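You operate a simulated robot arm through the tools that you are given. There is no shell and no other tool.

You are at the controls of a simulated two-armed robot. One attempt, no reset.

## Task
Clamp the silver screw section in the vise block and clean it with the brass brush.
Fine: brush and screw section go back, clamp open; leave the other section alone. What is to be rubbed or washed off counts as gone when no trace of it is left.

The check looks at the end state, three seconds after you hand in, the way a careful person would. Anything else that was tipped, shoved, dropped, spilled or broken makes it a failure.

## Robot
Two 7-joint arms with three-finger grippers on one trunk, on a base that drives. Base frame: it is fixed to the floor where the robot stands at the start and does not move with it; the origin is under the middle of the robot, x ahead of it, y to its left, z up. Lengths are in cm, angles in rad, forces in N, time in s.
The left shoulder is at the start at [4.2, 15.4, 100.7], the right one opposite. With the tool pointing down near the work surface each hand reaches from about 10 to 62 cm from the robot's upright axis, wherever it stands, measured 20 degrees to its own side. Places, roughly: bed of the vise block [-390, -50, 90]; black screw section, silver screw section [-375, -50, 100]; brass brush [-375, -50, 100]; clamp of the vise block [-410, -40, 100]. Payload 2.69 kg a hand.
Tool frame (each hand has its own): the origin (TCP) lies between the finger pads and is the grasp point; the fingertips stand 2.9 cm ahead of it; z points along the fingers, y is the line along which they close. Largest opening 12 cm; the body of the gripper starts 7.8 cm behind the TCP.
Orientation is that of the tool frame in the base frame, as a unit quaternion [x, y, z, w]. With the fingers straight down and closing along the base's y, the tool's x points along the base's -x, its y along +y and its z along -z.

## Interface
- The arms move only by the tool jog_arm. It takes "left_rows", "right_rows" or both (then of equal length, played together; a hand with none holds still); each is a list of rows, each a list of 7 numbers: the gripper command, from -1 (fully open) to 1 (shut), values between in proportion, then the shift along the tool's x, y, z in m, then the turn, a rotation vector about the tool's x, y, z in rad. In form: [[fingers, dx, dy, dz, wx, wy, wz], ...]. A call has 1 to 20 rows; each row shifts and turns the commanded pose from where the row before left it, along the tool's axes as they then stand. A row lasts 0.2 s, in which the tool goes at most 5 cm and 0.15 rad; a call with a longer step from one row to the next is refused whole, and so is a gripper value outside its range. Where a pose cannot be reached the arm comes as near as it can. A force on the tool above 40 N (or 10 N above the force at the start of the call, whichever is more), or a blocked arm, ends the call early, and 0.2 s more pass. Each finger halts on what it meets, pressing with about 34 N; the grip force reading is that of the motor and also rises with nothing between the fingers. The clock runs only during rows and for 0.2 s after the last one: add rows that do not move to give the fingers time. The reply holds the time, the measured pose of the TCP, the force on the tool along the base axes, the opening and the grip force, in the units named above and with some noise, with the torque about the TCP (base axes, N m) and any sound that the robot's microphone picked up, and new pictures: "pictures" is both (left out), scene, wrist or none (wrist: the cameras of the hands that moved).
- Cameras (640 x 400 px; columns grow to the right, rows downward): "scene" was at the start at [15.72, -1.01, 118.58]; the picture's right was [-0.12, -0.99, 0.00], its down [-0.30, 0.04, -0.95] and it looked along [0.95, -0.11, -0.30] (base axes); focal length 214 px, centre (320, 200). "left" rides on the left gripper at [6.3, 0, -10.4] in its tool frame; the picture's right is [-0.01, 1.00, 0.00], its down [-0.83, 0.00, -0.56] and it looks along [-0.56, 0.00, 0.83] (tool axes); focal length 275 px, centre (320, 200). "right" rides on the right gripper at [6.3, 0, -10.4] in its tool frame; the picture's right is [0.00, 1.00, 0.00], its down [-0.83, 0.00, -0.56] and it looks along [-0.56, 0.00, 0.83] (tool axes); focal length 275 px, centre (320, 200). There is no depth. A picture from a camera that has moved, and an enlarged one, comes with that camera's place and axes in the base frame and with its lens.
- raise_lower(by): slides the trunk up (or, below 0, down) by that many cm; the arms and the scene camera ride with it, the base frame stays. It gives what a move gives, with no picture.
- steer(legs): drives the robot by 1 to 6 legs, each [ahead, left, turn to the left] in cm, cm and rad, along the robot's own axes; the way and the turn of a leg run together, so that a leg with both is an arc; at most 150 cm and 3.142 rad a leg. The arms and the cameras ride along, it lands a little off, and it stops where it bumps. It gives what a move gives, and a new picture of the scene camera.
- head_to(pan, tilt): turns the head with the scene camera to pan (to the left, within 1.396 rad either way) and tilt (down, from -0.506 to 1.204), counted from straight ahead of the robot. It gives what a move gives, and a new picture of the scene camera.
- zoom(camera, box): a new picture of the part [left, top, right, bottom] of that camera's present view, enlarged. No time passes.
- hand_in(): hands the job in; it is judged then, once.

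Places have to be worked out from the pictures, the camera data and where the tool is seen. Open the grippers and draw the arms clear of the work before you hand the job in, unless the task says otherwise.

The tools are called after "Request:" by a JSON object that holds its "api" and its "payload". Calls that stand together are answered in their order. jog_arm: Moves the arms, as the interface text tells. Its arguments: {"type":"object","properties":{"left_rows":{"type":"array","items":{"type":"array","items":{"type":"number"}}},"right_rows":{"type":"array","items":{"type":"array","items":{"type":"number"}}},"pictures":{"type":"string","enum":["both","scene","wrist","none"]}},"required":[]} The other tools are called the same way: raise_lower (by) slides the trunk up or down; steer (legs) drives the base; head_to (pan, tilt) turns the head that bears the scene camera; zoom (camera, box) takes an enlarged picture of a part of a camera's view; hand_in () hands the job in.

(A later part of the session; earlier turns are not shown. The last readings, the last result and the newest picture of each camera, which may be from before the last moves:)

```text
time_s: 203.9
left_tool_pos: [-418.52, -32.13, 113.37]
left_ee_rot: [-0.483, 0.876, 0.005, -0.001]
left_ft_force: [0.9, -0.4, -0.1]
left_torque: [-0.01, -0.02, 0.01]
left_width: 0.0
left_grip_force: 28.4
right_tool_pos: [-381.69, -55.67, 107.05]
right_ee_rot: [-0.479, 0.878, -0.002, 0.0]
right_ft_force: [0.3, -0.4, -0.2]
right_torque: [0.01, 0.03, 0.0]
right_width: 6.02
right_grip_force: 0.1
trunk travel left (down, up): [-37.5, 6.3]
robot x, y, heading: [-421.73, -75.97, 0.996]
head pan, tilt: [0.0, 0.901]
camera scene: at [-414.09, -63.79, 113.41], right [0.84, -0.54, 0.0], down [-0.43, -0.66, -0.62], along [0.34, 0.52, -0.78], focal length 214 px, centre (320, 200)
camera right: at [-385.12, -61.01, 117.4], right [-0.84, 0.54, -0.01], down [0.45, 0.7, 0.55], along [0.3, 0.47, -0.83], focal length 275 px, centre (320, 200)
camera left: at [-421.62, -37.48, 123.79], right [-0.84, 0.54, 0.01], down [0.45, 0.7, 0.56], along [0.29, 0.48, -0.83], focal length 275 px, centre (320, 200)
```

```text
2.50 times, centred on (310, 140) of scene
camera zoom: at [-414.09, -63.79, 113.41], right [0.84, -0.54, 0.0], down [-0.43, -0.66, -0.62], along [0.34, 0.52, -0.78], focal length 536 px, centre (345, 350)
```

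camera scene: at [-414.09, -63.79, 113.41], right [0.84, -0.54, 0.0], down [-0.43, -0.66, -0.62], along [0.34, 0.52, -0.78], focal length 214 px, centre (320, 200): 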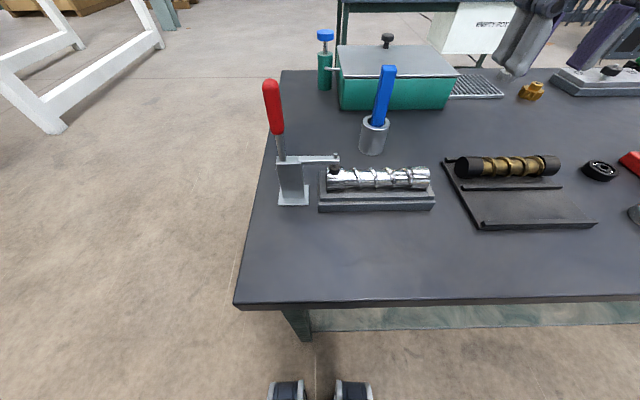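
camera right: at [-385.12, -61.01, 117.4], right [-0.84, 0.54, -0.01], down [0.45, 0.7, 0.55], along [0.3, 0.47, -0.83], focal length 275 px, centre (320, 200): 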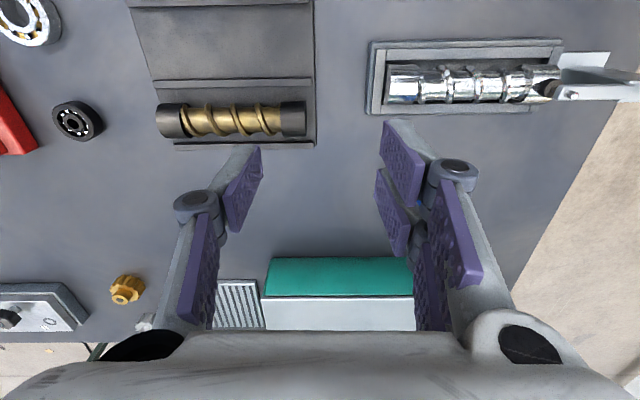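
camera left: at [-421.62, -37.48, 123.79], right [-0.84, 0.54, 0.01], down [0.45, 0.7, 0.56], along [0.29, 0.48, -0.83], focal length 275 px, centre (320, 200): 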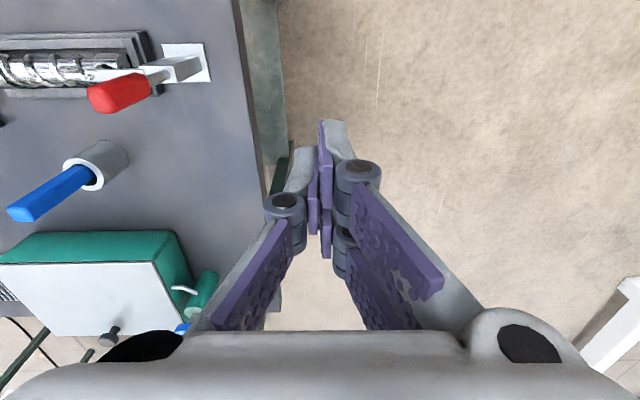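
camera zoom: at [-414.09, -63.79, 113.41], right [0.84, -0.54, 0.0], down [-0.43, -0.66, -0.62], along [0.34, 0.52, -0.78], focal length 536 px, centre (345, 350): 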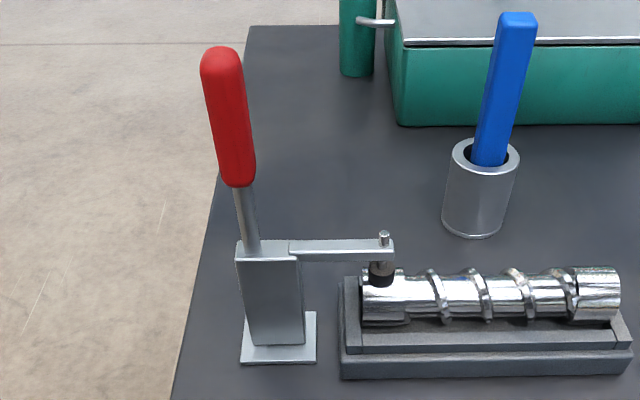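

The handle stands upright at about 5.3 left of the camera axis, top near z=104. I take the left hand across above it, to its right side, staying high.

Request:
{"api": "jog_arm", "payload": {"left_rows": [[1, 0.001, -0.018, 0, 0, 0, 0], [1, 0.001, -0.024, 0, 0, 0, 0], [1, 0.001, -0.024, 0, 0, 0, 0], [1, 0.001, -0.024, 0, 0, 0, 0], [1, 0.001, -0.024, 0, 0, 0, 0], [1, 0.001, -0.024, 0, 0, 0, 0], [1, 0.001, -0.024, 0, 0, 0, 0], [1, 0.002, -0.024, 0, 0, 0, 0], [1, 0, 0, 0, 0, 0, 0], [1, 0, 0, 0, 0, 0, 0]], "pictures": "both"}}

Request:
{"api": "zoom", "payload": {"camera": "left", "box": [220, 40, 460, 190]}}

```text
time_s: 206.1
left_tool_pos: [-403.25, -42.77, 113.25]
left_ee_rot: [-0.482, 0.876, 0.005, -0.001]
left_ft_force: [-0.5, -0.6, 0.1]
left_torque: [0.02, 0.03, 0.04]
left_width: 0.02
left_grip_force: 28.6
right_tool_pos: [-381.73, -55.79, 106.99]
right_ee_rot: [-0.478, 0.878, -0.003, 0.001]
right_ft_force: [0.4, 0.2, -0.2]
right_torque: [0.0, 0.01, 0.0]
right_width: 6.01
right_grip_force: 0.1
trunk travel left (down, up): [-37.5, 6.3]
robot x, y, heading: [-421.55, -75.04, 0.995]
head pan, tilt: [0.0, 0.901]
camera scene: at [-414.07, -63.79, 113.4], right [0.84, -0.54, 0.0], down [-0.43, -0.66, -0.62], along [0.34, 0.52, -0.78], focal length 214 px, centre (320, 200)
camera left: at [-406.39, -48.2, 123.78], right [-0.84, 0.54, 0.01], down [0.45, 0.7, 0.56], along [0.29, 0.48, -0.83], focal length 275 px, centre (320, 200)
```

scene: 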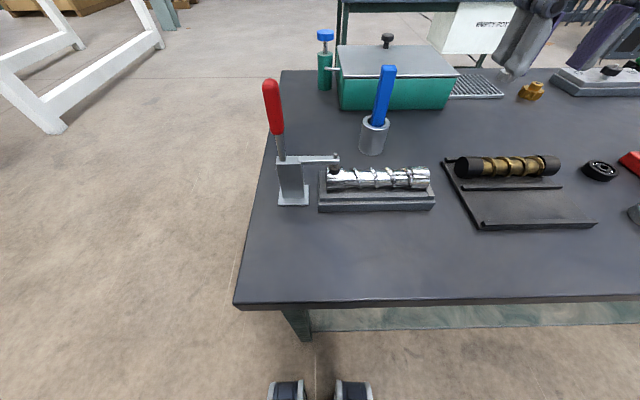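
left: 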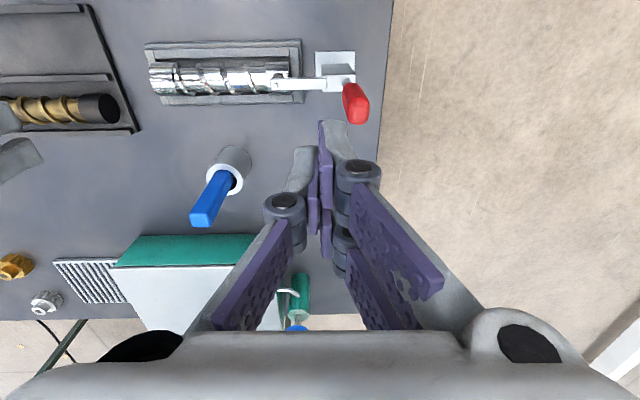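

```text
2.67 times, centred on (340, 115) of left
camera zoom: at [-406.39, -48.2, 123.78], right [-0.84, 0.54, 0.01], down [0.45, 0.7, 0.56], along [0.29, 0.48, -0.83], focal length 734 px, centre (267, 427)
```

zoom: 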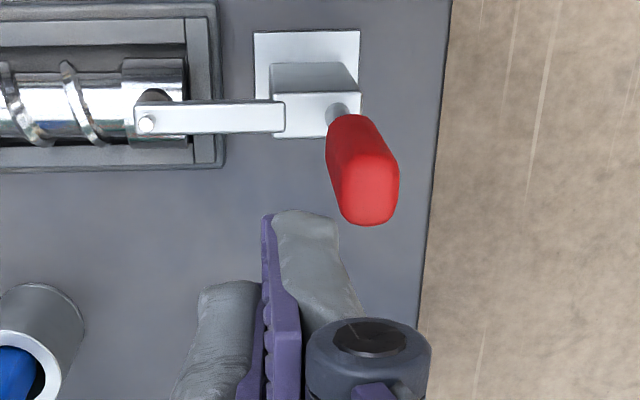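

The closed fingers are just right of the handle with about half a cm gap. I lower them beside it.

Request:
{"api": "jog_arm", "payload": {"left_rows": [[1, 0, 0, 0.02, 0, 0, 0], [1, 0, 0, 0.025, 0, 0, 0], [1, 0, 0, 0.025, 0, 0, 0], [1, 0, 0, 0.02, 0, 0, 0], [1, 0, 0, 0.018, 0, 0, 0], [1, 0, 0, 0, 0, 0, 0]], "pictures": "both"}}

Request:
{"api": "zoom", "payload": {"camera": "scene", "box": [220, 60, 380, 160]}}

```text
time_s: 207.5
left_tool_pos: [-403.17, -42.78, 102.41]
left_ee_rot: [-0.483, 0.876, 0.006, -0.001]
left_ft_force: [-0.5, -0.8, -0.4]
left_torque: [0.02, 0.0, 0.01]
left_width: 0.0
left_grip_force: 28.4
right_tool_pos: [-381.78, -55.8, 106.98]
right_ee_rot: [-0.478, 0.878, -0.003, 0.0]
right_ft_force: [0.0, 0.6, 1.5]
right_torque: [-0.03, 0.04, 0.0]
right_width: 6.01
right_grip_force: 0.1
trunk travel left (down, up): [-37.5, 6.3]
robot x, y, heading: [-421.88, -75.32, 0.998]
head pan, tilt: [0.0, 0.901]
camera scene: at [-414.09, -63.79, 113.41], right [0.84, -0.54, 0.0], down [-0.43, -0.66, -0.62], along [0.34, 0.52, -0.78], focal length 214 px, centre (320, 200)
camera left: at [-406.37, -48.21, 112.82], right [-0.84, 0.54, 0.01], down [0.45, 0.7, 0.56], along [0.29, 0.48, -0.83], focal length 275 px, centre (320, 200)
```

scene: 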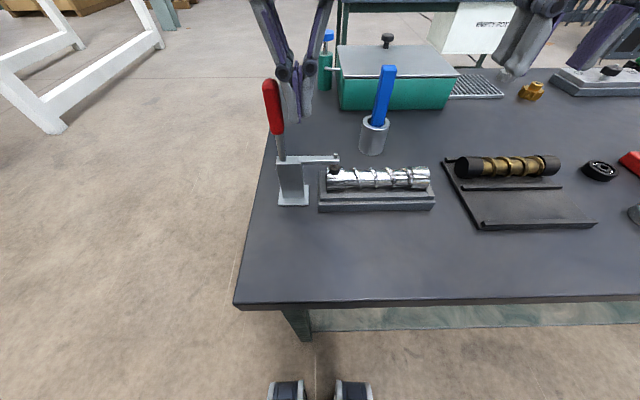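
left: 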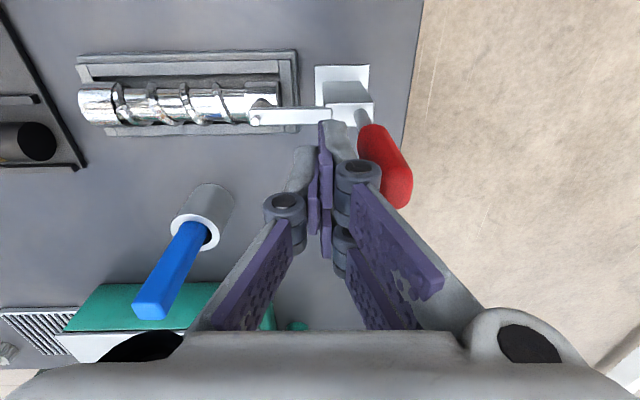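

```text
4.00 times, centred on (300, 110) of scene
camera zoom: at [-414.09, -63.79, 113.41], right [0.84, -0.54, 0.0], down [-0.43, -0.66, -0.62], along [0.34, 0.52, -0.78], focal length 858 px, centre (400, 560)
```

zoom: 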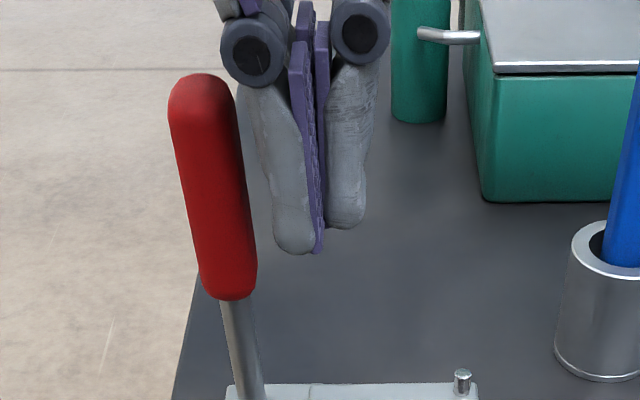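

Beside the handle now. I push left in small steps and watch the force.

Request:
{"api": "jog_arm", "payload": {"left_rows": [[1, 0, 0.005, 0, 0, 0, 0], [1, 0, 0.005, 0, 0, 0, 0], [1, 0, 0.005, 0, 0, 0, 0], [1, 0, 0.005, 0, 0, 0, 0], [1, 0, 0, 0, 0, 0, 0]], "pictures": "none"}}

Request:
{"api": "zoom", "payload": {"camera": "scene", "box": [220, 60, 380, 160]}}

```text
time_s: 208.7
left_tool_pos: [-404.98, -41.58, 102.3]
left_ee_rot: [-0.483, 0.876, 0.005, 0.0]
left_ft_force: [-0.3, -0.6, 0.5]
left_torque: [0.0, -0.02, 0.02]
left_width: 0.0
left_grip_force: 28.7
right_tool_pos: [-381.66, -55.73, 106.94]
right_ee_rot: [-0.479, 0.878, -0.004, 0.0]
right_ft_force: [-0.5, 0.8, -0.1]
right_torque: [0.02, 0.02, -0.02]
right_width: 5.99
right_grip_force: 0.1
trunk travel left (down, up): [-37.5, 6.3]
robot x, y, heading: [-421.94, -75.42, 0.996]
head pan, tilt: [0.0, 0.901]
```

```text
4.00 times, centred on (300, 110) of scene
camera zoom: at [-414.08, -63.79, 113.41], right [0.84, -0.54, 0.0], down [-0.43, -0.66, -0.62], along [0.34, 0.52, -0.78], focal length 858 px, centre (400, 560)
```

zoom: 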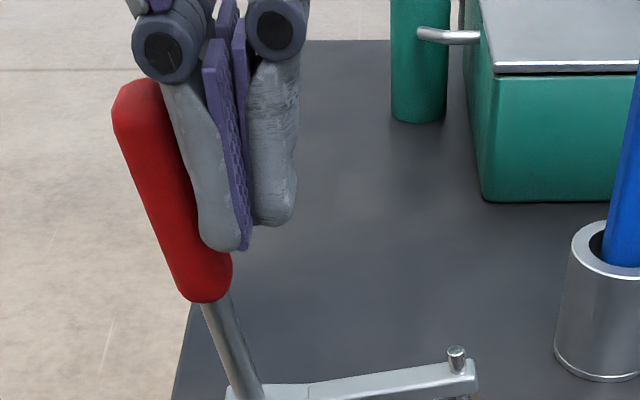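

The handle swings easily and the pad has lifted. I continue along the arc, left and gradually down.

Request:
{"api": "jog_arm", "payload": {"left_rows": [[1, 0, 0.006, 0.0007, 0, 0, 0], [1, 0, 0.006, 0.0008, 0, 0, 0], [1, 0, 0.0059, 0.0018, 0, 0, 0], [1, 0, 0.0059, 0.0018, 0, 0, 0], [1, 0, 0.0055, 0.0028, 0, 0, 0], [1, 0, 0.0055, 0.0028, 0, 0, 0], [1, 0, 0, 0, 0, 0, 0]], "pictures": "none"}}

Request:
{"api": "zoom", "payload": {"camera": "scene", "box": [200, 60, 360, 160]}}

```text
time_s: 210.3
left_tool_pos: [-407.85, -39.78, 101.25]
left_ee_rot: [-0.482, 0.876, 0.005, -0.001]
left_ft_force: [0.6, -0.8, -0.7]
left_torque: [-0.04, 0.0, 0.02]
left_width: 0.02
left_grip_force: 28.7
right_tool_pos: [-381.67, -55.67, 106.82]
right_ee_rot: [-0.479, 0.878, -0.003, 0.001]
right_ft_force: [0.8, 0.2, 0.6]
right_torque: [0.02, -0.02, 0.0]
right_width: 6.01
right_grip_force: 0.0
trunk travel left (down, up): [-37.5, 6.3]
robot x, y, heading: [-421.71, -75.33, 0.992]
head pan, tilt: [0.0, 0.901]
```

```text
4.00 times, centred on (280, 110) of scene
camera zoom: at [-414.08, -63.78, 113.4], right [0.84, -0.54, 0.0], down [-0.43, -0.66, -0.62], along [0.34, 0.52, -0.78], focal length 858 px, centre (480, 560)
```

zoom: 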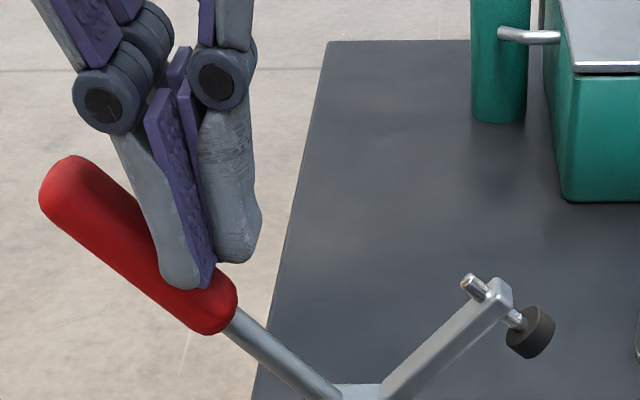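

Handle about halfway, arm at about 45°. I continue left and down.

Request:
{"api": "jog_arm", "payload": {"left_rows": [[1, 0, 0.005, 0.0037, 0, 0, 0], [1, 0, 0.005, 0.0037, 0, 0, 0], [1, 0, 0.0042, 0.0045, 0, 0, 0], [1, 0, 0.0042, 0.0045, 0, 0, 0], [1, 0, 0, 0, 0, 0, 0]], "pictures": "none"}}

Request:
{"api": "zoom", "payload": {"camera": "scene", "box": [200, 60, 360, 160]}}

```text
time_s: 211.5
left_tool_pos: [-409.59, -38.82, 99.64]
left_ee_rot: [-0.483, 0.876, 0.005, -0.001]
left_ft_force: [0.9, -0.1, 1.1]
left_torque: [0.01, 0.0, 0.0]
left_width: 0.01
left_grip_force: 29.0
right_tool_pos: [-381.57, -55.74, 107.05]
right_ee_rot: [-0.478, 0.878, -0.002, 0.0]
right_ft_force: [0.0, 0.4, -0.3]
right_torque: [0.0, 0.01, 0.0]
right_width: 5.99
right_grip_force: 0.0
trunk travel left (down, up): [-37.5, 6.3]
robot x, y, heading: [-421.74, -75.43, 0.999]
head pan, tilt: [0.0, 0.901]
```

```text
4.00 times, centred on (280, 110) of scene
camera zoom: at [-414.08, -63.79, 113.4], right [0.84, -0.54, 0.0], down [-0.43, -0.66, -0.62], along [0.34, 0.52, -0.78], focal length 858 px, centre (480, 560)
```

zoom: 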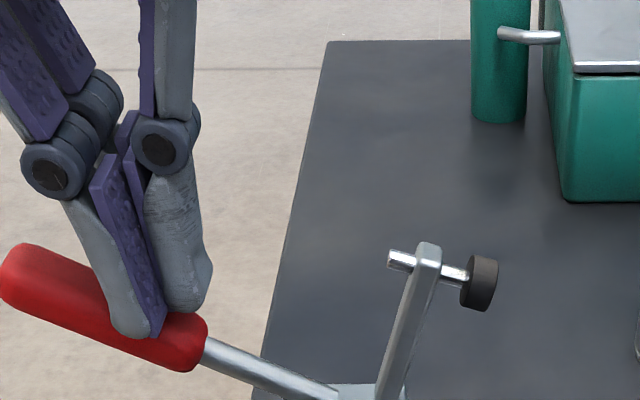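

Almost open; arm nearly upright. I push the last bit down.

Request:
{"api": "jog_arm", "payload": {"left_rows": [[1, 0, 0.0034, 0.0052, 0, 0, 0], [1, 0, 0.0034, 0.0052, 0, 0, 0], [1, 0, 0.002, 0.004, 0, 0, 0], [1, 0, 0, 0, 0, 0, 0]], "pictures": "none"}}

Request:
{"api": "zoom", "payload": {"camera": "scene", "box": [200, 60, 360, 160]}}

```text
time_s: 212.5
left_tool_pos: [-410.17, -38.3, 98.43]
left_ee_rot: [-0.481, 0.876, 0.006, 0.002]
left_ft_force: [3.8, -1.1, 20.7]
left_torque: [-0.04, 0.13, 0.04]
left_width: 0.01
left_grip_force: 28.5
right_tool_pos: [-381.65, -55.8, 107.04]
right_ee_rot: [-0.479, 0.878, -0.003, 0.001]
right_ft_force: [0.4, 0.1, 0.2]
right_torque: [0.0, -0.04, 0.01]
right_width: 5.99
right_grip_force: 0.0
trunk travel left (down, up): [-37.5, 6.3]
robot x, y, heading: [-421.74, -75.55, 1.002]
head pan, tilt: [0.0, 0.901]
```

```text
4.00 times, centred on (280, 110) of scene
camera zoom: at [-414.08, -63.91, 113.45], right [0.84, -0.54, 0.0], down [-0.43, -0.66, -0.62], along [0.34, 0.52, -0.78], focal length 858 px, centre (480, 560)
```

zoom: 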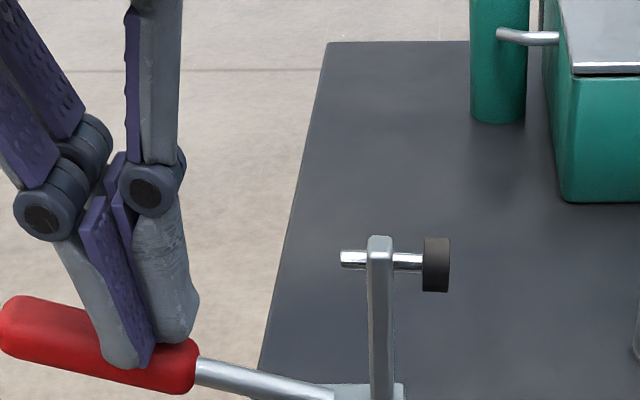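

The arm is upright and the handle at its stop (20 N): the clamp is fully open as at the start. I lift the left hand off, up and to the left.

Request:
{"api": "jog_arm", "payload": {"left_rows": [[1, 0, 0, -0.01, 0, 0, 0], [1, 0, 0.005, -0.02, 0, 0, 0], [1, 0, 0.01, -0.025, 0, 0, 0], [1, 0, 0.01, -0.025, 0, 0, 0], [1, 0, 0.01, -0.025, 0, 0, 0], [1, 0, 0.02, -0.025, 0, 0, 0], [1, 0, 0.02, -0.02, 0, 0, 0], [1, 0, 0, 0, 0, 0, 0]], "pictures": "both"}}

Request:
{"api": "zoom", "payload": {"camera": "scene", "box": [200, 80, 456, 240]}}

```text
time_s: 214.3
left_tool_pos: [-416.55, -34.4, 113.46]
left_ee_rot: [-0.482, 0.876, 0.006, 0.0]
left_ft_force: [0.8, 0.8, -0.4]
left_torque: [0.0, -0.01, -0.04]
left_width: 0.01
left_grip_force: 28.7
right_tool_pos: [-381.75, -55.63, 107.05]
right_ee_rot: [-0.479, 0.878, -0.003, 0.001]
right_ft_force: [0.7, 0.9, -0.2]
right_torque: [-0.01, 0.03, -0.02]
right_width: 6.0
right_grip_force: 0.0
trunk travel left (down, up): [-37.5, 6.3]
robot x, y, heading: [-421.8, -75.47, 0.995]
head pan, tilt: [0.0, 0.901]
camera scene: at [-414.08, -63.78, 113.4], right [0.84, -0.54, 0.0], down [-0.43, -0.66, -0.62], along [0.34, 0.52, -0.78], focal length 214 px, centre (320, 200)
camera left: at [-419.71, -39.78, 123.82], right [-0.84, 0.54, 0.01], down [0.45, 0.7, 0.56], along [0.29, 0.48, -0.83], focal length 275 px, centre (320, 200)
```

scene: 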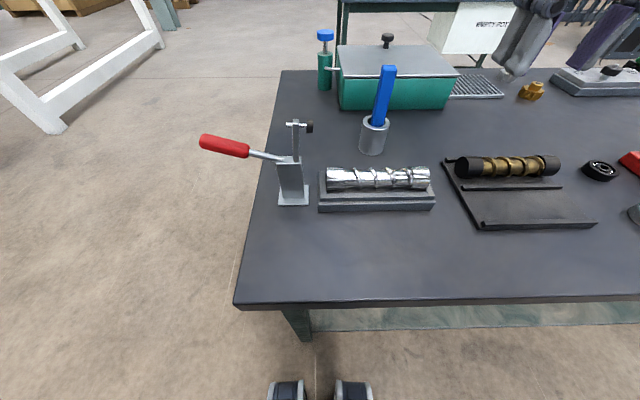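
left: 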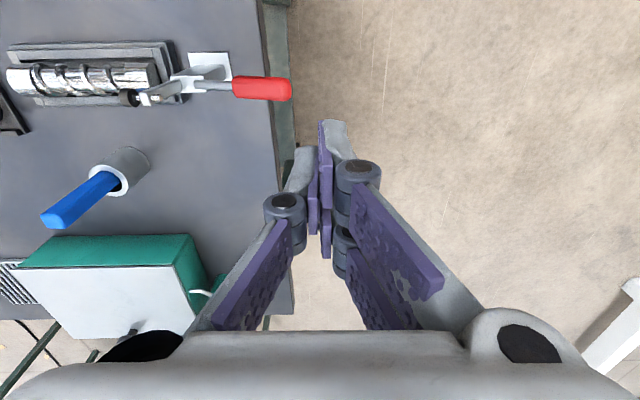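

```text
2.50 times, centred on (328, 160) of scene
camera zoom: at [-414.08, -63.78, 113.4], right [0.84, -0.54, 0.0], down [-0.43, -0.66, -0.62], along [0.34, 0.52, -0.78], focal length 536 px, centre (300, 300)
```

zoom: 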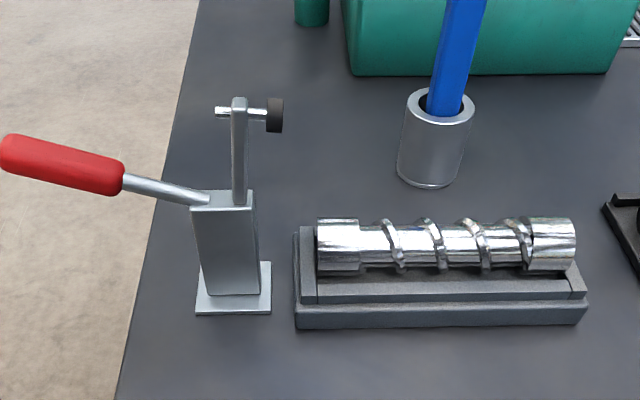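

The clamp is open like at the start. I look closely at the collar that was under the pad and turn the right hand to grip across the section.

Request:
{"api": "zoom", "payload": {"camera": "scene", "box": [316, 156, 380, 196]}}

Request:
{"api": "jog_arm", "payload": {"right_rows": [[0, 0, 0, 0, 0, 0, -0.1434], [0, 0, 0, 0, 0, 0, -0.1434], [0, 0, 0, 0, 0, 0, -0.1434], [0, 0, 0, 0, 0, 0, -0.1434], [0, 0, 0, 0, 0, 0, -0.1434], [0, 0, 0, 0, 0, 0, -0.1434], [0, 0, 0, 0, 0, 0, -0.1434], [0, 0, 0, 0, 0, 0, -0.1434], [0, 0, 0, 0, 0, 0, -0.1434], [0, 0, 0, 0, 0, 0, -0.1434], [0, 0, 0, 0, 0, 0, -0.1434], [0, 0, 0, 0, 0, 0, 0]], "pictures": "wrist"}}

```text
10.00 times, centred on (348, 176) of scene
camera zoom: at [-414.08, -63.78, 113.4], right [0.84, -0.54, 0.0], down [-0.43, -0.66, -0.62], along [0.34, 0.52, -0.78], focal length 2145 px, centre (40, 440)
```

zoom: 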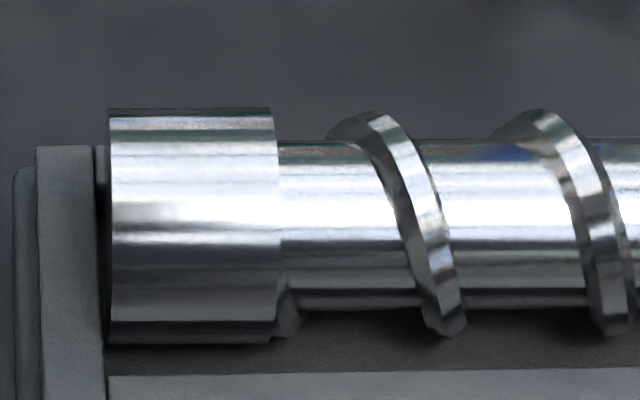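

```text
time_s: 216.9
left_tool_pos: [-416.44, -34.41, 113.43]
left_ee_rot: [-0.482, 0.876, 0.006, -0.001]
left_ft_force: [-1.1, -0.2, 0.3]
left_torque: [0.0, 0.01, 0.03]
left_width: 0.01
left_grip_force: 28.8
right_tool_pos: [-381.64, -55.77, 107.11]
right_ee_rot: [0.96, -0.278, 0.002, 0.001]
right_ft_force: [0.6, 0.1, 0.2]
right_torque: [0.02, 0.03, -0.01]
right_width: 6.01
right_grip_force: 0.0
trunk travel left (down, up): [-37.5, 6.3]
robot x, y, heading: [-421.48, -75.64, 0.997]
head pan, tilt: [0.0, 0.901]
camera right: at [-376.38, -59.04, 117.47], right [-0.53, -0.85, 0.0], down [-0.71, 0.44, 0.55], along [-0.47, 0.29, -0.83], focal length 275 px, centre (320, 200)
```

right: 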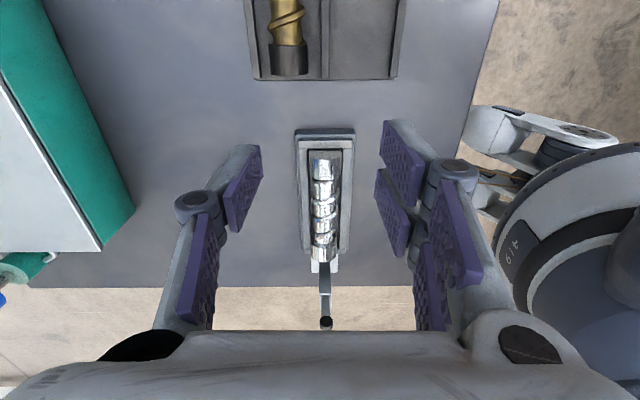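

Orientation fits. I move the right hand over the section and lower to z≈96 for a check.

Request:
{"api": "jog_arm", "payload": {"right_rows": [[0, -0.018, 0.001, 0, 0, 0, 0], [0, -0.025, 0.001, 0, 0, 0, 0], [0, -0.025, 0.001, 0, 0, 0, 0], [0, -0.025, 0.001, 0, 0, 0, 0], [0, -0.025, 0.001, 0, 0, 0, 0], [0, -0.0215, 0.002, 0.01, 0, 0, 0], [0, 0, 0, 0.025, 0, 0, 0], [0, 0, 0, 0.025, 0, 0, 0], [0, 0, 0, 0.025, 0, 0, 0], [0, 0, 0, 0.02, 0, 0, 0], [0, 0, 0, 0, 0, 0, 0]], "pictures": "both"}}

Request:
{"api": "zoom", "payload": {"camera": "right", "box": [200, 0, 440, 240]}}

Request:
{"api": "zoom", "payload": {"camera": "scene", "box": [300, 110, 460, 210]}}

```text
time_s: 219.3
left_tool_pos: [-416.53, -34.37, 113.36]
left_ee_rot: [-0.482, 0.876, 0.005, -0.001]
left_ft_force: [0.5, 0.0, -0.8]
left_torque: [-0.01, 0.01, -0.03]
left_width: 0.03
left_grip_force: 28.7
right_tool_pos: [-393.71, -48.94, 96.41]
right_ee_rot: [0.96, -0.279, 0.002, 0.002]
right_ft_force: [0.0, 0.1, 0.0]
right_torque: [0.01, 0.0, 0.0]
right_width: 6.01
right_grip_force: 0.1
trunk travel left (down, up): [-37.5, 6.3]
robot x, y, heading: [-421.46, -75.71, 0.994]
head pan, tilt: [0.0, 0.901]
camera scene: at [-414.08, -63.79, 113.41], right [0.84, -0.54, 0.0], down [-0.43, -0.66, -0.62], along [0.34, 0.52, -0.78], focal length 214 px, centre (320, 200)
camera right: at [-388.37, -52.19, 106.73], right [-0.53, -0.85, 0.0], down [-0.71, 0.44, 0.55], along [-0.47, 0.29, -0.83], focal length 275 px, centre (320, 200)
```

scene: 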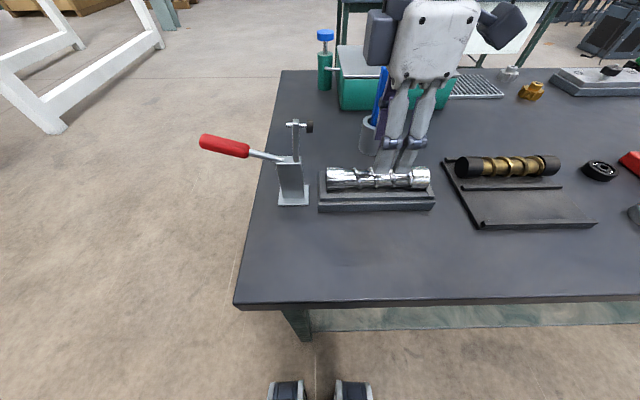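
right: 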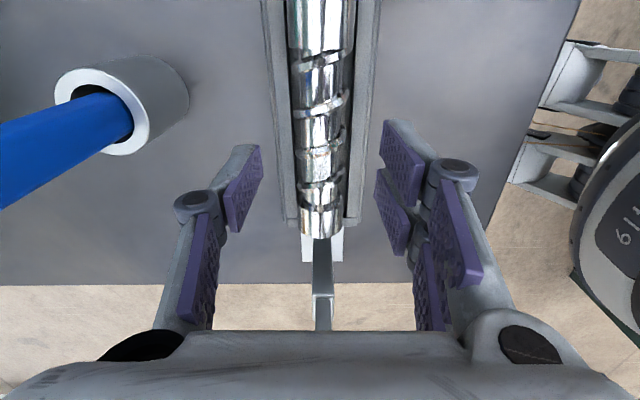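

```text
1.67 times, centred on (320, 120) of right
camera zoom: at [-388.37, -52.19, 106.73], right [-0.53, -0.85, 0.0], down [-0.71, 0.44, 0.55], along [-0.47, 0.29, -0.83], focal length 459 px, centre (320, 333)
```

zoom: 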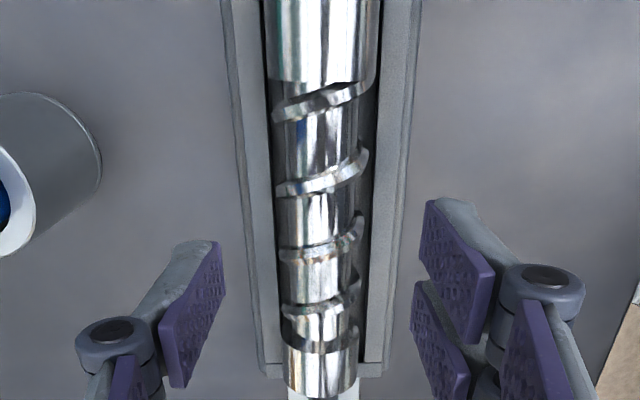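

```text
4.00 times, centred on (380, 160) of scene
camera zoom: at [-414.08, -63.79, 113.41], right [0.84, -0.54, 0.0], down [-0.43, -0.66, -0.62], along [0.34, 0.52, -0.78], focal length 858 px, centre (80, 360)
```

zoom: 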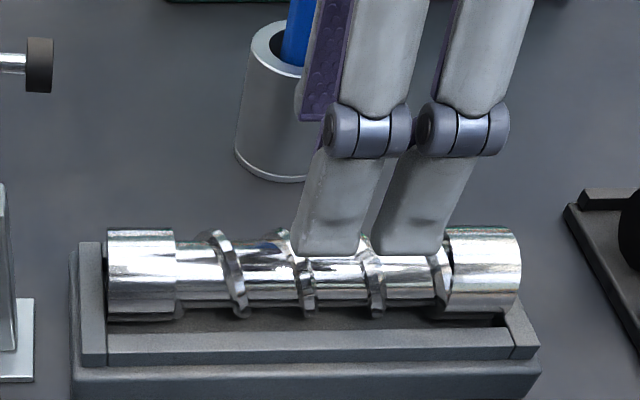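

The section lies as I placed it and the hand is aligned. I lower to z≈91.6 and grip.

Request:
{"api": "jog_arm", "payload": {"right_rows": [[0, 0, 0, 0.01, 0, 0, 0], [0, 0, 0, 0.015, 0, 0, 0], [0, 0, 0, 0.012, 0, 0, 0], [0, 0, 0, 0.01, 0, 0, 0], [0, 0, 0, 0, 0, 0, 0], [0.3, 0, 0, 0, 0, 0, 0], [0.45, 0, 0, 0, 0, 0, 0], [1, 0, 0, 0, 0, 0, 0], [1, 0, 0, 0, 0, 0, 0], [1, 0, 0, 0, 0, 0, 0]], "pictures": "both"}}

Request:
{"api": "zoom", "payload": {"camera": "scene", "box": [300, 110, 460, 210]}}

```text
time_s: 221.5
left_tool_pos: [-416.51, -34.4, 113.37]
left_ee_rot: [-0.481, 0.877, 0.006, -0.001]
left_ft_force: [-0.3, -0.3, 1.2]
left_torque: [0.0, -0.01, -0.02]
left_width: 0.0
left_grip_force: 28.1
right_tool_pos: [-393.89, -48.82, 91.8]
right_ee_rot: [0.96, -0.28, 0.002, 0.002]
right_ft_force: [0.3, 1.4, 0.1]
right_torque: [0.07, 0.01, -0.04]
right_width: 3.56
right_grip_force: 33.4
trunk travel left (down, up): [-37.5, 6.3]
robot x, y, heading: [-421.89, -75.65, 0.998]
head pan, tilt: [0.0, 0.901]
camera scene: at [-414.08, -63.77, 113.4], right [0.84, -0.54, 0.0], down [-0.43, -0.66, -0.62], along [0.34, 0.52, -0.78], focal length 214 px, centre (320, 200)
camera right: at [-388.56, -52.24, 102.09], right [-0.53, -0.85, 0.0], down [-0.71, 0.44, 0.55], along [-0.47, 0.29, -0.83], focal length 275 px, centre (320, 200)
```

scene: 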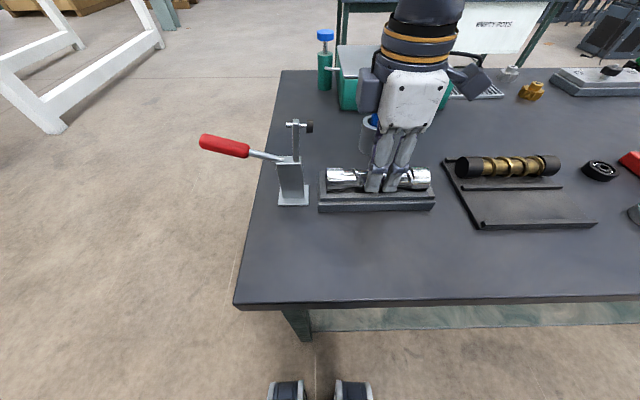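
right: 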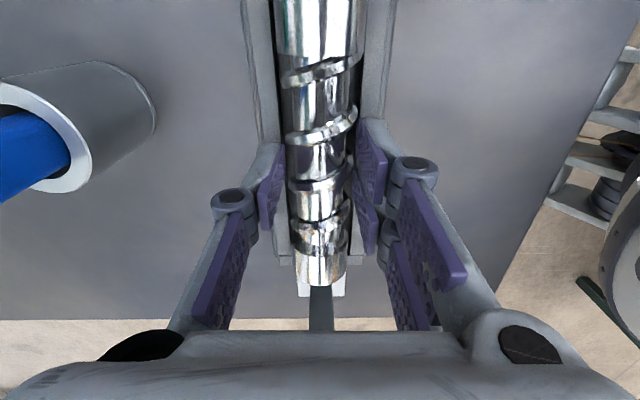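

```text
4.00 times, centred on (380, 160) of scene
camera zoom: at [-414.08, -63.77, 113.4], right [0.84, -0.54, 0.0], down [-0.43, -0.66, -0.62], along [0.34, 0.52, -0.78], focal length 858 px, centre (80, 360)
```

zoom: 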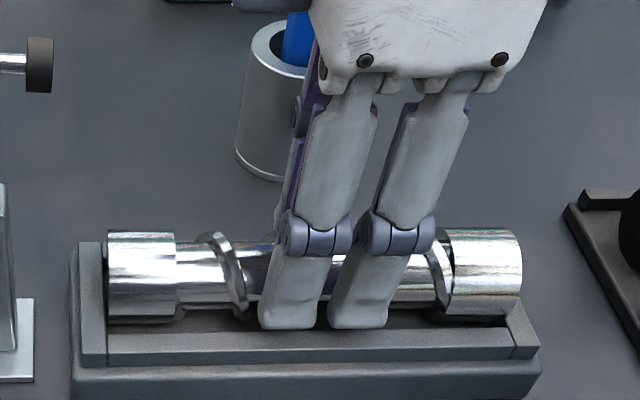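

Gripped again. I lift the section clear and bring it a little closer to inspect its other sides.

Request:
{"api": "jog_arm", "payload": {"right_rows": [[1, 0, 0, -0.01, 0, 0, 0], [1, 0, 0, -0.02, 0, 0, 0], [1, 0, 0, -0.025, 0, 0, 0], [1, 0, 0, -0.025, 0, 0, 0], [1, 0, 0, -0.025, 0, 0, 0], [1, 0.02, 0, -0.02, 0, 0, 0], [1, 0.02, 0, 0, 0, 0, 0], [1, 0.02, 0, 0, 0, 0, 0], [1, 0, 0, 0, 0, 0, 0]], "pictures": "both"}}

Request:
{"api": "zoom", "payload": {"camera": "scene", "box": [320, 60, 512, 180]}}

```text
time_s: 223.5
left_tool_pos: [-416.46, -34.39, 113.29]
left_ee_rot: [-0.482, 0.876, 0.006, -0.001]
left_ft_force: [0.2, -0.3, 0.0]
left_torque: [0.01, -0.01, 0.01]
left_width: 0.0
left_grip_force: 28.0
right_tool_pos: [-388.71, -51.93, 104.27]
right_ee_rot: [0.96, -0.279, 0.003, 0.002]
right_ft_force: [0.1, 0.2, -4.6]
right_torque: [0.01, -0.03, -0.02]
right_width: 3.58
right_grip_force: 34.4
trunk travel left (down, up): [-37.5, 6.3]
robot x, y, heading: [-421.68, -75.91, 0.989]
head pan, tilt: [0.0, 0.901]
camera scene: at [-414.08, -63.76, 113.4], right [0.84, -0.54, 0.0], down [-0.43, -0.66, -0.62], along [0.34, 0.52, -0.78], focal length 214 px, centre (320, 200)
camera right: at [-383.52, -55.29, 114.64], right [-0.53, -0.85, 0.0], down [-0.71, 0.44, 0.55], along [-0.47, 0.29, -0.83], focal length 275 px, centre (320, 200)
```

scene: 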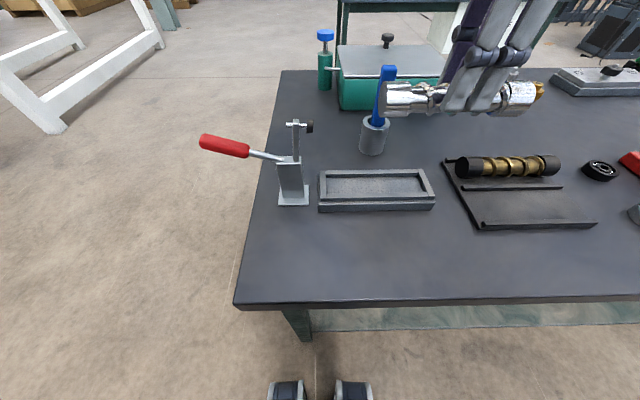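
right: 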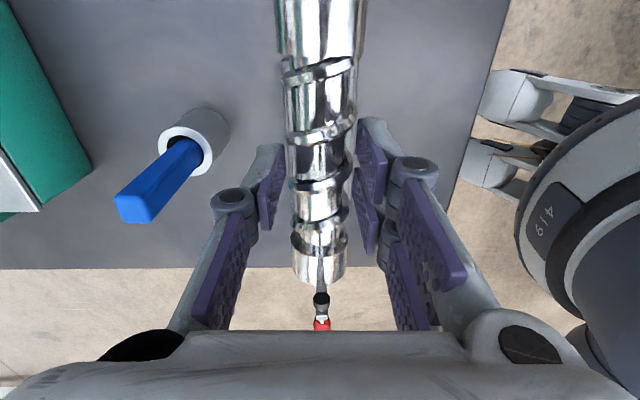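

```text
3.33 times, centred on (416, 120) of scene
camera zoom: at [-414.08, -63.76, 113.4], right [0.84, -0.54, 0.0], down [-0.43, -0.66, -0.62], along [0.34, 0.52, -0.78], focal length 715 px, centre (0, 467)
```

zoom: 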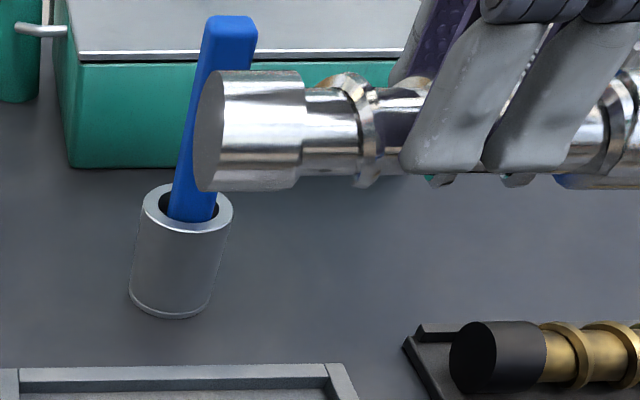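

The section shines on top and front. To see its underside I bring it back a little, raise it, and tilt the hand so the underside turns toward my camera.

Request:
{"api": "jog_arm", "payload": {"right_rows": [[1, 0, 0.02, -0.01, 0, 0, 0], [1, 0, 0.02, -0.015, 0, 0, 0], [1, 0, 0.02, -0.015, 0, 0, 0], [1, 0, 0, 0, -0.143, 0, 0], [1, 0, 0, 0, -0.143, 0, 0], [1, 0, 0, 0, -0.143, 0, 0], [1, 0, 0, 0, -0.143, 0, 0], [1, 0, 0, 0, -0.143, 0, 0], [1, 0, 0, 0, -0.143, 0, 0], [1, 0, 0, 0, -0.143, 0, 0], [1, 0, 0, 0, 0, 0, 0], [1, 0, 0, 0, 0, 0, 0]], "pictures": "both"}}

Request:
{"api": "zoom", "payload": {"camera": "scene", "box": [320, 60, 560, 210]}}

```text
time_s: 226.1
left_tool_pos: [-416.39, -34.46, 113.39]
left_ee_rot: [-0.482, 0.876, 0.006, -0.001]
left_ft_force: [0.8, -0.3, -0.3]
left_torque: [0.01, 0.01, -0.01]
left_width: 0.01
left_grip_force: 28.2
right_tool_pos: [-389.65, -56.93, 102.3]
right_ee_rot: [0.892, -0.258, -0.1, 0.357]
right_ft_force: [0.1, -0.2, -3.9]
right_torque: [0.05, -0.1, 0.01]
right_width: 3.58
right_grip_force: 34.4
right hand out of reach, approached as far as the arm can: row 7, 8, 9, 10
trunk travel left (down, up): [-37.5, 6.3]
robot x, y, heading: [-421.49, -75.2, 0.99]
head pan, tilt: [0.0, 0.901]
camera scene: at [-414.06, -63.75, 113.4], right [0.84, -0.54, 0.0], down [-0.43, -0.66, -0.62], along [0.34, 0.52, -0.78], focal length 214 px, centre (320, 200)
camera right: at [-380.56, -54.31, 109.83], right [-0.39, -0.61, 0.69], down [-0.5, 0.77, 0.4], along [-0.77, -0.19, -0.61], focal length 275 px, centre (320, 200)
```

scene: 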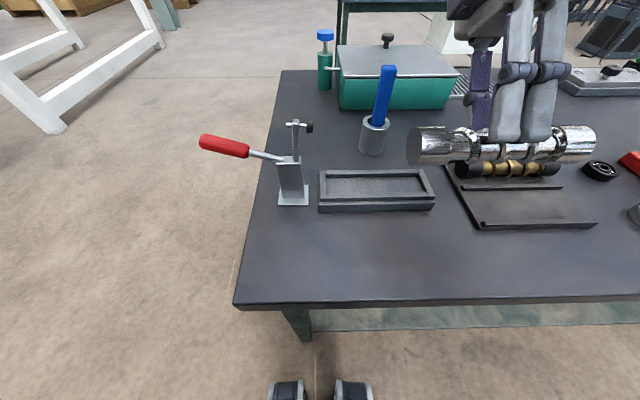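
right: 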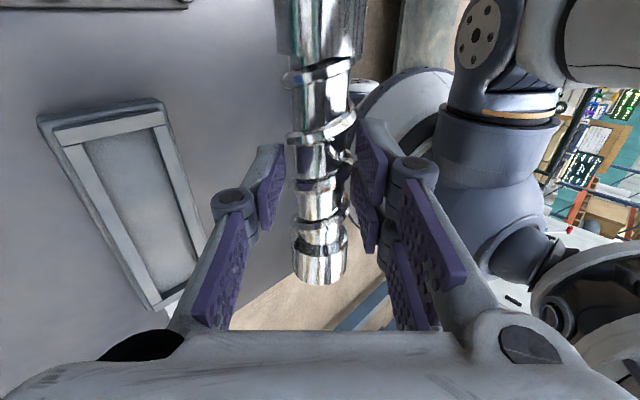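

```text
2.67 times, centred on (440, 135) of scene
camera zoom: at [-414.06, -63.75, 113.4], right [0.84, -0.54, 0.0], down [-0.43, -0.66, -0.62], along [0.34, 0.52, -0.78], focal length 572 px, centre (0, 373)
```

zoom: 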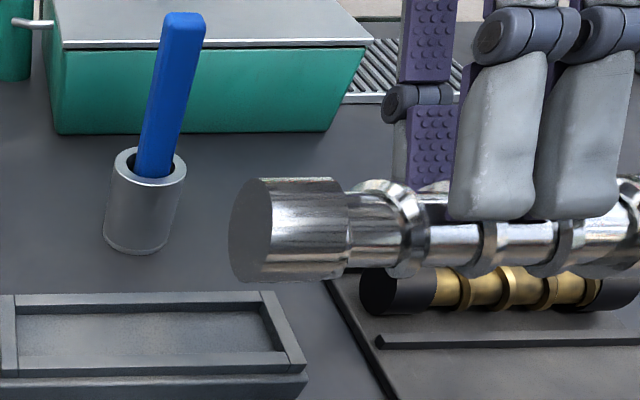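

The tilt got partway; what I see of the lower front is bright. I zoom in on it.

Request:
{"api": "zoom", "payload": {"camera": "scene", "box": [400, 110, 500, 172]}}

Request:
{"api": "zoom", "payload": {"camera": "scene", "box": [500, 110, 600, 172]}}

```text
6.40 times, centred on (450, 141) of scene
camera zoom: at [-414.06, -63.75, 113.4], right [0.84, -0.54, 0.0], down [-0.43, -0.66, -0.62], along [0.34, 0.52, -0.78], focal length 1373 px, centre (-512, 578)
```

zoom: 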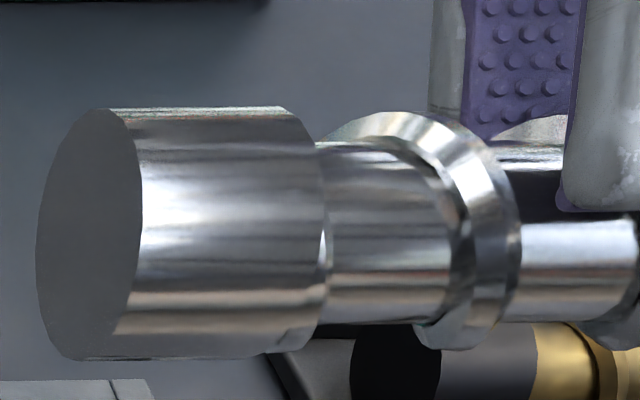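

```text
6.40 times, centred on (550, 141) of scene
camera zoom: at [-414.06, -63.75, 113.4], right [0.84, -0.54, 0.0], down [-0.43, -0.66, -0.62], along [0.34, 0.52, -0.78], focal length 1373 px, centre (-1152, 578)
```

zoom: 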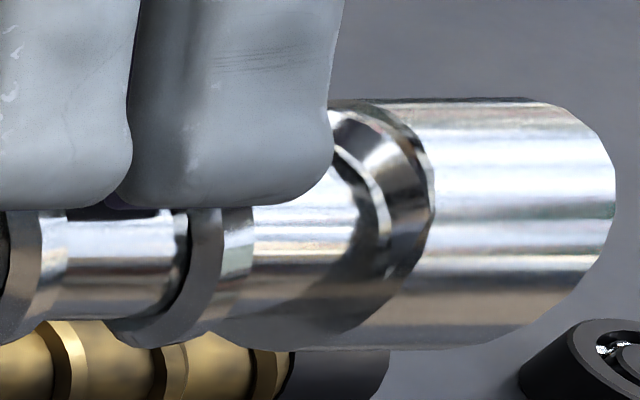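

No trace down to the bottom line. To see the far underside as well, I set the hand upright again, raise the section above my camera's height, and look up at it.

Request:
{"api": "jog_arm", "payload": {"right_rows": [[1, 0, 0, 0, 0.1267, 0, 0], [1, 0, 0, 0, 0.1267, 0, 0], [1, 0, 0, 0, 0.1267, 0, 0], [1, 0, 0, 0, 0.1267, 0, 0], [1, 0, 0, 0, 0.1267, 0, 0], [1, 0, 0, 0, 0.1267, 0, 0], [1, 0, 0, -0.02, 0, 0, 0], [1, 0, 0, -0.03, 0, 0, 0], [1, 0, 0, -0.03, 0, 0, 0], [1, 0, 0, -0.03, 0, 0, 0], [1, 0, 0, -0.03, 0, 0, 0], [1, 0, 0, -0.03, 0, 0, 0], [1, 0, 0, -0.03, 0, 0, 0], [1, 0, 0, 0, 0, 0, 0]], "pictures": "none"}}

Request:
{"api": "head_to", "payload": {"pan": -0.3, "tilt": -0.3}}

```text
time_s: 229.1
left_tool_pos: [-416.64, -34.37, 113.33]
left_ee_rot: [-0.482, 0.876, 0.005, -0.001]
left_ft_force: [-0.2, 0.0, 0.0]
left_torque: [0.05, -0.01, -0.02]
left_width: 0.0
left_grip_force: 29.3
right_tool_pos: [-391.08, -54.36, 114.69]
right_ee_rot: [0.961, -0.276, 0.003, -0.001]
right_ft_force: [-0.2, -0.6, -4.1]
right_torque: [0.0, 0.03, -0.02]
right_width: 3.58
right_grip_force: 34.1
right hand out of reach, approached as far as the arm can: row 11, 12, 13
trunk travel left (down, up): [-37.5, 6.3]
robot x, y, heading: [-421.52, -75.65, 0.996]
head pan, tilt: [0.0, 0.901]
```

```text
time_s: 230.5
left_tool_pos: [-416.52, -34.38, 113.25]
left_ee_rot: [-0.482, 0.876, 0.006, -0.001]
left_ft_force: [-0.4, 0.3, -1.4]
left_torque: [-0.03, -0.02, -0.01]
left_width: 0.01
left_grip_force: 28.4
right_tool_pos: [-391.22, -54.15, 114.7]
right_ee_rot: [0.961, -0.276, 0.004, -0.001]
right_ft_force: [-0.5, 0.7, -4.1]
right_torque: [-0.04, -0.02, -0.05]
right_width: 3.59
right_grip_force: 33.9
trunk travel left (down, up): [-37.5, 6.3]
robot x, y, heading: [-421.84, -75.41, 0.997]
head pan, tilt: [-0.3, -0.3]
camera scene: at [-412.13, -65.07, 123.95], right [0.64, -0.77, 0.0], down [0.23, 0.19, -0.96], along [0.73, 0.61, 0.29], focal length 214 px, centre (320, 200)
```

scene: 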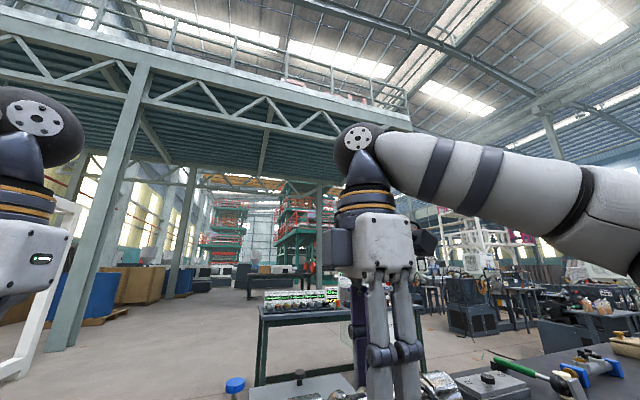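

Raising does not get it above my camera. Instead I lower it a little, reset the head, and try turning the hand half around (yaw) so the far side faces me.

Request:
{"api": "jog_arm", "payload": {"right_rows": [[1, 0, 0, 0.02, 0, 0, 0], [1, 0, 0, 0.02, 0, 0, 0.1], [1, 0, 0, 0.02, 0, 0, 0.14], [1, 0, 0, 0.01, 0, 0, 0.14], [1, 0, 0, 0, 0, 0, 0.14], [1, 0, 0, 0, 0, 0, 0.14], [1, 0, 0, 0, 0, 0, 0.14], [1, 0, 0, 0, 0, 0, 0.14], [1, 0, 0, 0, 0, 0, 0.14], [1, 0, 0, 0, 0, 0, 0.14], [1, 0, 0, 0, 0, 0, 0.14], [1, 0, 0, 0, 0, 0, 0.14], [1, 0, 0, 0, 0, 0, 0.1], [1, 0, 0, 0, 0, 0, 0]], "pictures": "none"}}

Request:
{"api": "head_to", "payload": {"pan": -0.3, "tilt": 0.6}}

```text
time_s: 233.5
left_tool_pos: [-416.47, -34.39, 113.4]
left_ee_rot: [-0.481, 0.877, 0.005, -0.001]
left_ft_force: [0.4, -1.4, 0.6]
left_torque: [-0.01, -0.02, 0.01]
left_width: 0.02
left_grip_force: 28.5
right_tool_pos: [-391.09, -54.33, 107.69]
right_ee_rot: [-0.47, 0.882, -0.003, 0.002]
right_ft_force: [0.6, -0.1, -5.2]
right_torque: [-0.01, -0.02, 0.02]
right_width: 3.56
right_grip_force: 34.5
trunk travel left (down, up): [-37.5, 6.3]
robot x, y, heading: [-421.85, -75.53, 0.996]
head pan, tilt: [-0.3, -0.3]
```

```text
time_s: 234.7
left_tool_pos: [-416.46, -34.39, 113.31]
left_ee_rot: [-0.482, 0.876, 0.005, 0.0]
left_ft_force: [0.0, -0.8, 0.8]
left_torque: [0.03, 0.02, 0.01]
left_width: 0.01
left_grip_force: 28.5
right_tool_pos: [-391.09, -54.41, 107.61]
right_ee_rot: [-0.47, 0.882, -0.003, 0.002]
right_ft_force: [0.1, 0.1, -4.5]
right_torque: [0.0, 0.03, -0.01]
right_width: 3.55
right_grip_force: 33.8
trunk travel left (down, up): [-37.5, 6.3]
robot x, y, heading: [-421.66, -75.6, 0.992]
head pan, tilt: [-0.3, 0.6]
camera scene: at [-411.39, -64.44, 115.89], right [0.64, -0.77, 0.0], down [-0.43, -0.36, -0.83], along [0.63, 0.53, -0.56], focal length 214 px, centre (320, 200)
```

scene: 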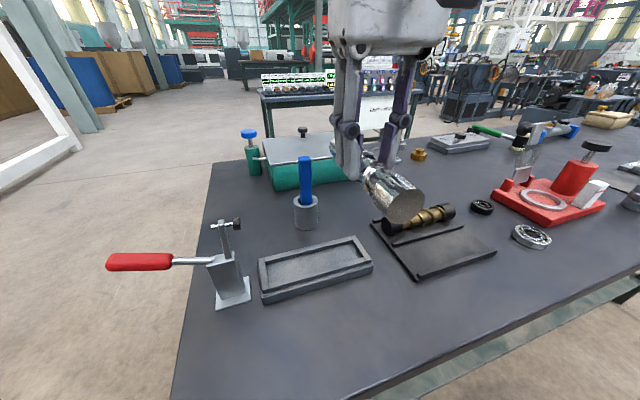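

That turned a quarter; the section now points toward me. I go on with the second quarter turn.

Request:
{"api": "jog_arm", "payload": {"right_rows": [[1, 0, 0, 0, 0, 0, 0.13], [1, 0, 0, 0, 0, 0, 0.14], [1, 0, 0, 0, 0, 0, 0.14], [1, 0, 0, 0, 0, 0, 0.14], [1, 0, 0, 0, 0, 0, 0.14], [1, 0, 0, 0, 0, 0, 0.14], [1, 0, 0, 0, 0, 0, 0.14], [1, 0, 0, 0, 0, 0, 0.14], [1, 0, 0, 0, 0, 0, 0.14], [1, 0, 0, 0, 0, 0, 0.14], [1, 0, 0, 0, 0, 0, 0.13], [1, 0, 0, 0, 0, 0, 0]], "pictures": "scene"}}

Request:
{"api": "zoom", "payload": {"camera": "scene", "box": [280, 120, 480, 245]}}

```text
time_s: 237.3
left_tool_pos: [-416.56, -34.45, 113.36]
left_ee_rot: [-0.481, 0.877, 0.005, -0.001]
left_ft_force: [0.0, 0.0, 1.6]
left_torque: [-0.01, 0.02, 0.01]
left_width: 0.0
left_grip_force: 28.7
right_tool_pos: [-391.25, -54.43, 107.61]
right_ee_rot: [0.267, 0.964, 0.0, 0.003]
right_ft_force: [1.3, -0.7, -3.3]
right_torque: [0.01, 0.03, 0.04]
right_width: 3.55
right_grip_force: 33.8
trunk travel left (down, up): [-37.5, 6.3]
robot x, y, heading: [-421.84, -75.26, 0.995]
head pan, tilt: [-0.3, 0.6]
camera scene: at [-411.39, -64.44, 115.88], right [0.64, -0.77, 0.0], down [-0.43, -0.36, -0.82], along [0.63, 0.53, -0.57], focal length 214 px, centre (320, 200)
```

scene: 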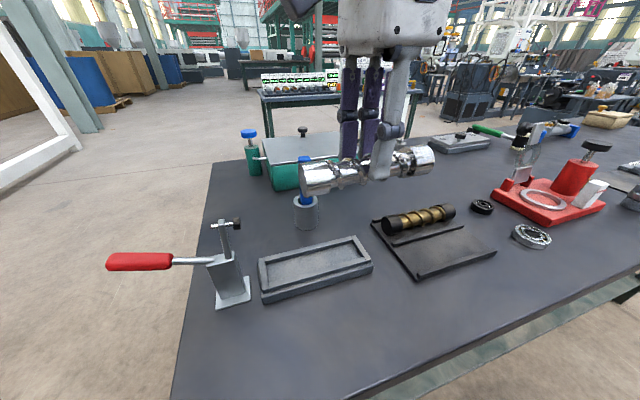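

```text
3.20 times, centred on (380, 182) of scene
camera zoom: at [-411.39, -64.44, 115.88], right [0.64, -0.77, 0.0], down [-0.43, -0.36, -0.82], along [0.63, 0.53, -0.57], focal length 686 px, centre (128, 256)
```

zoom: 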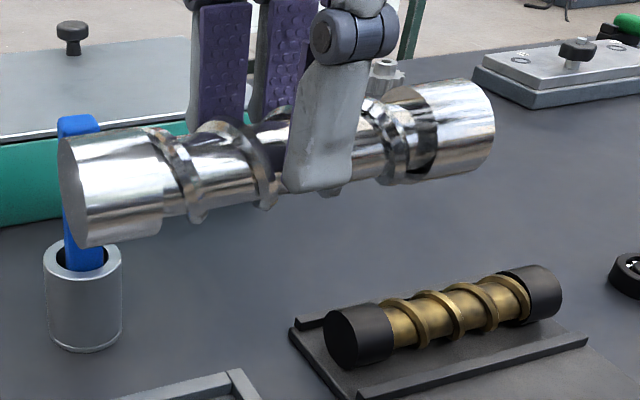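

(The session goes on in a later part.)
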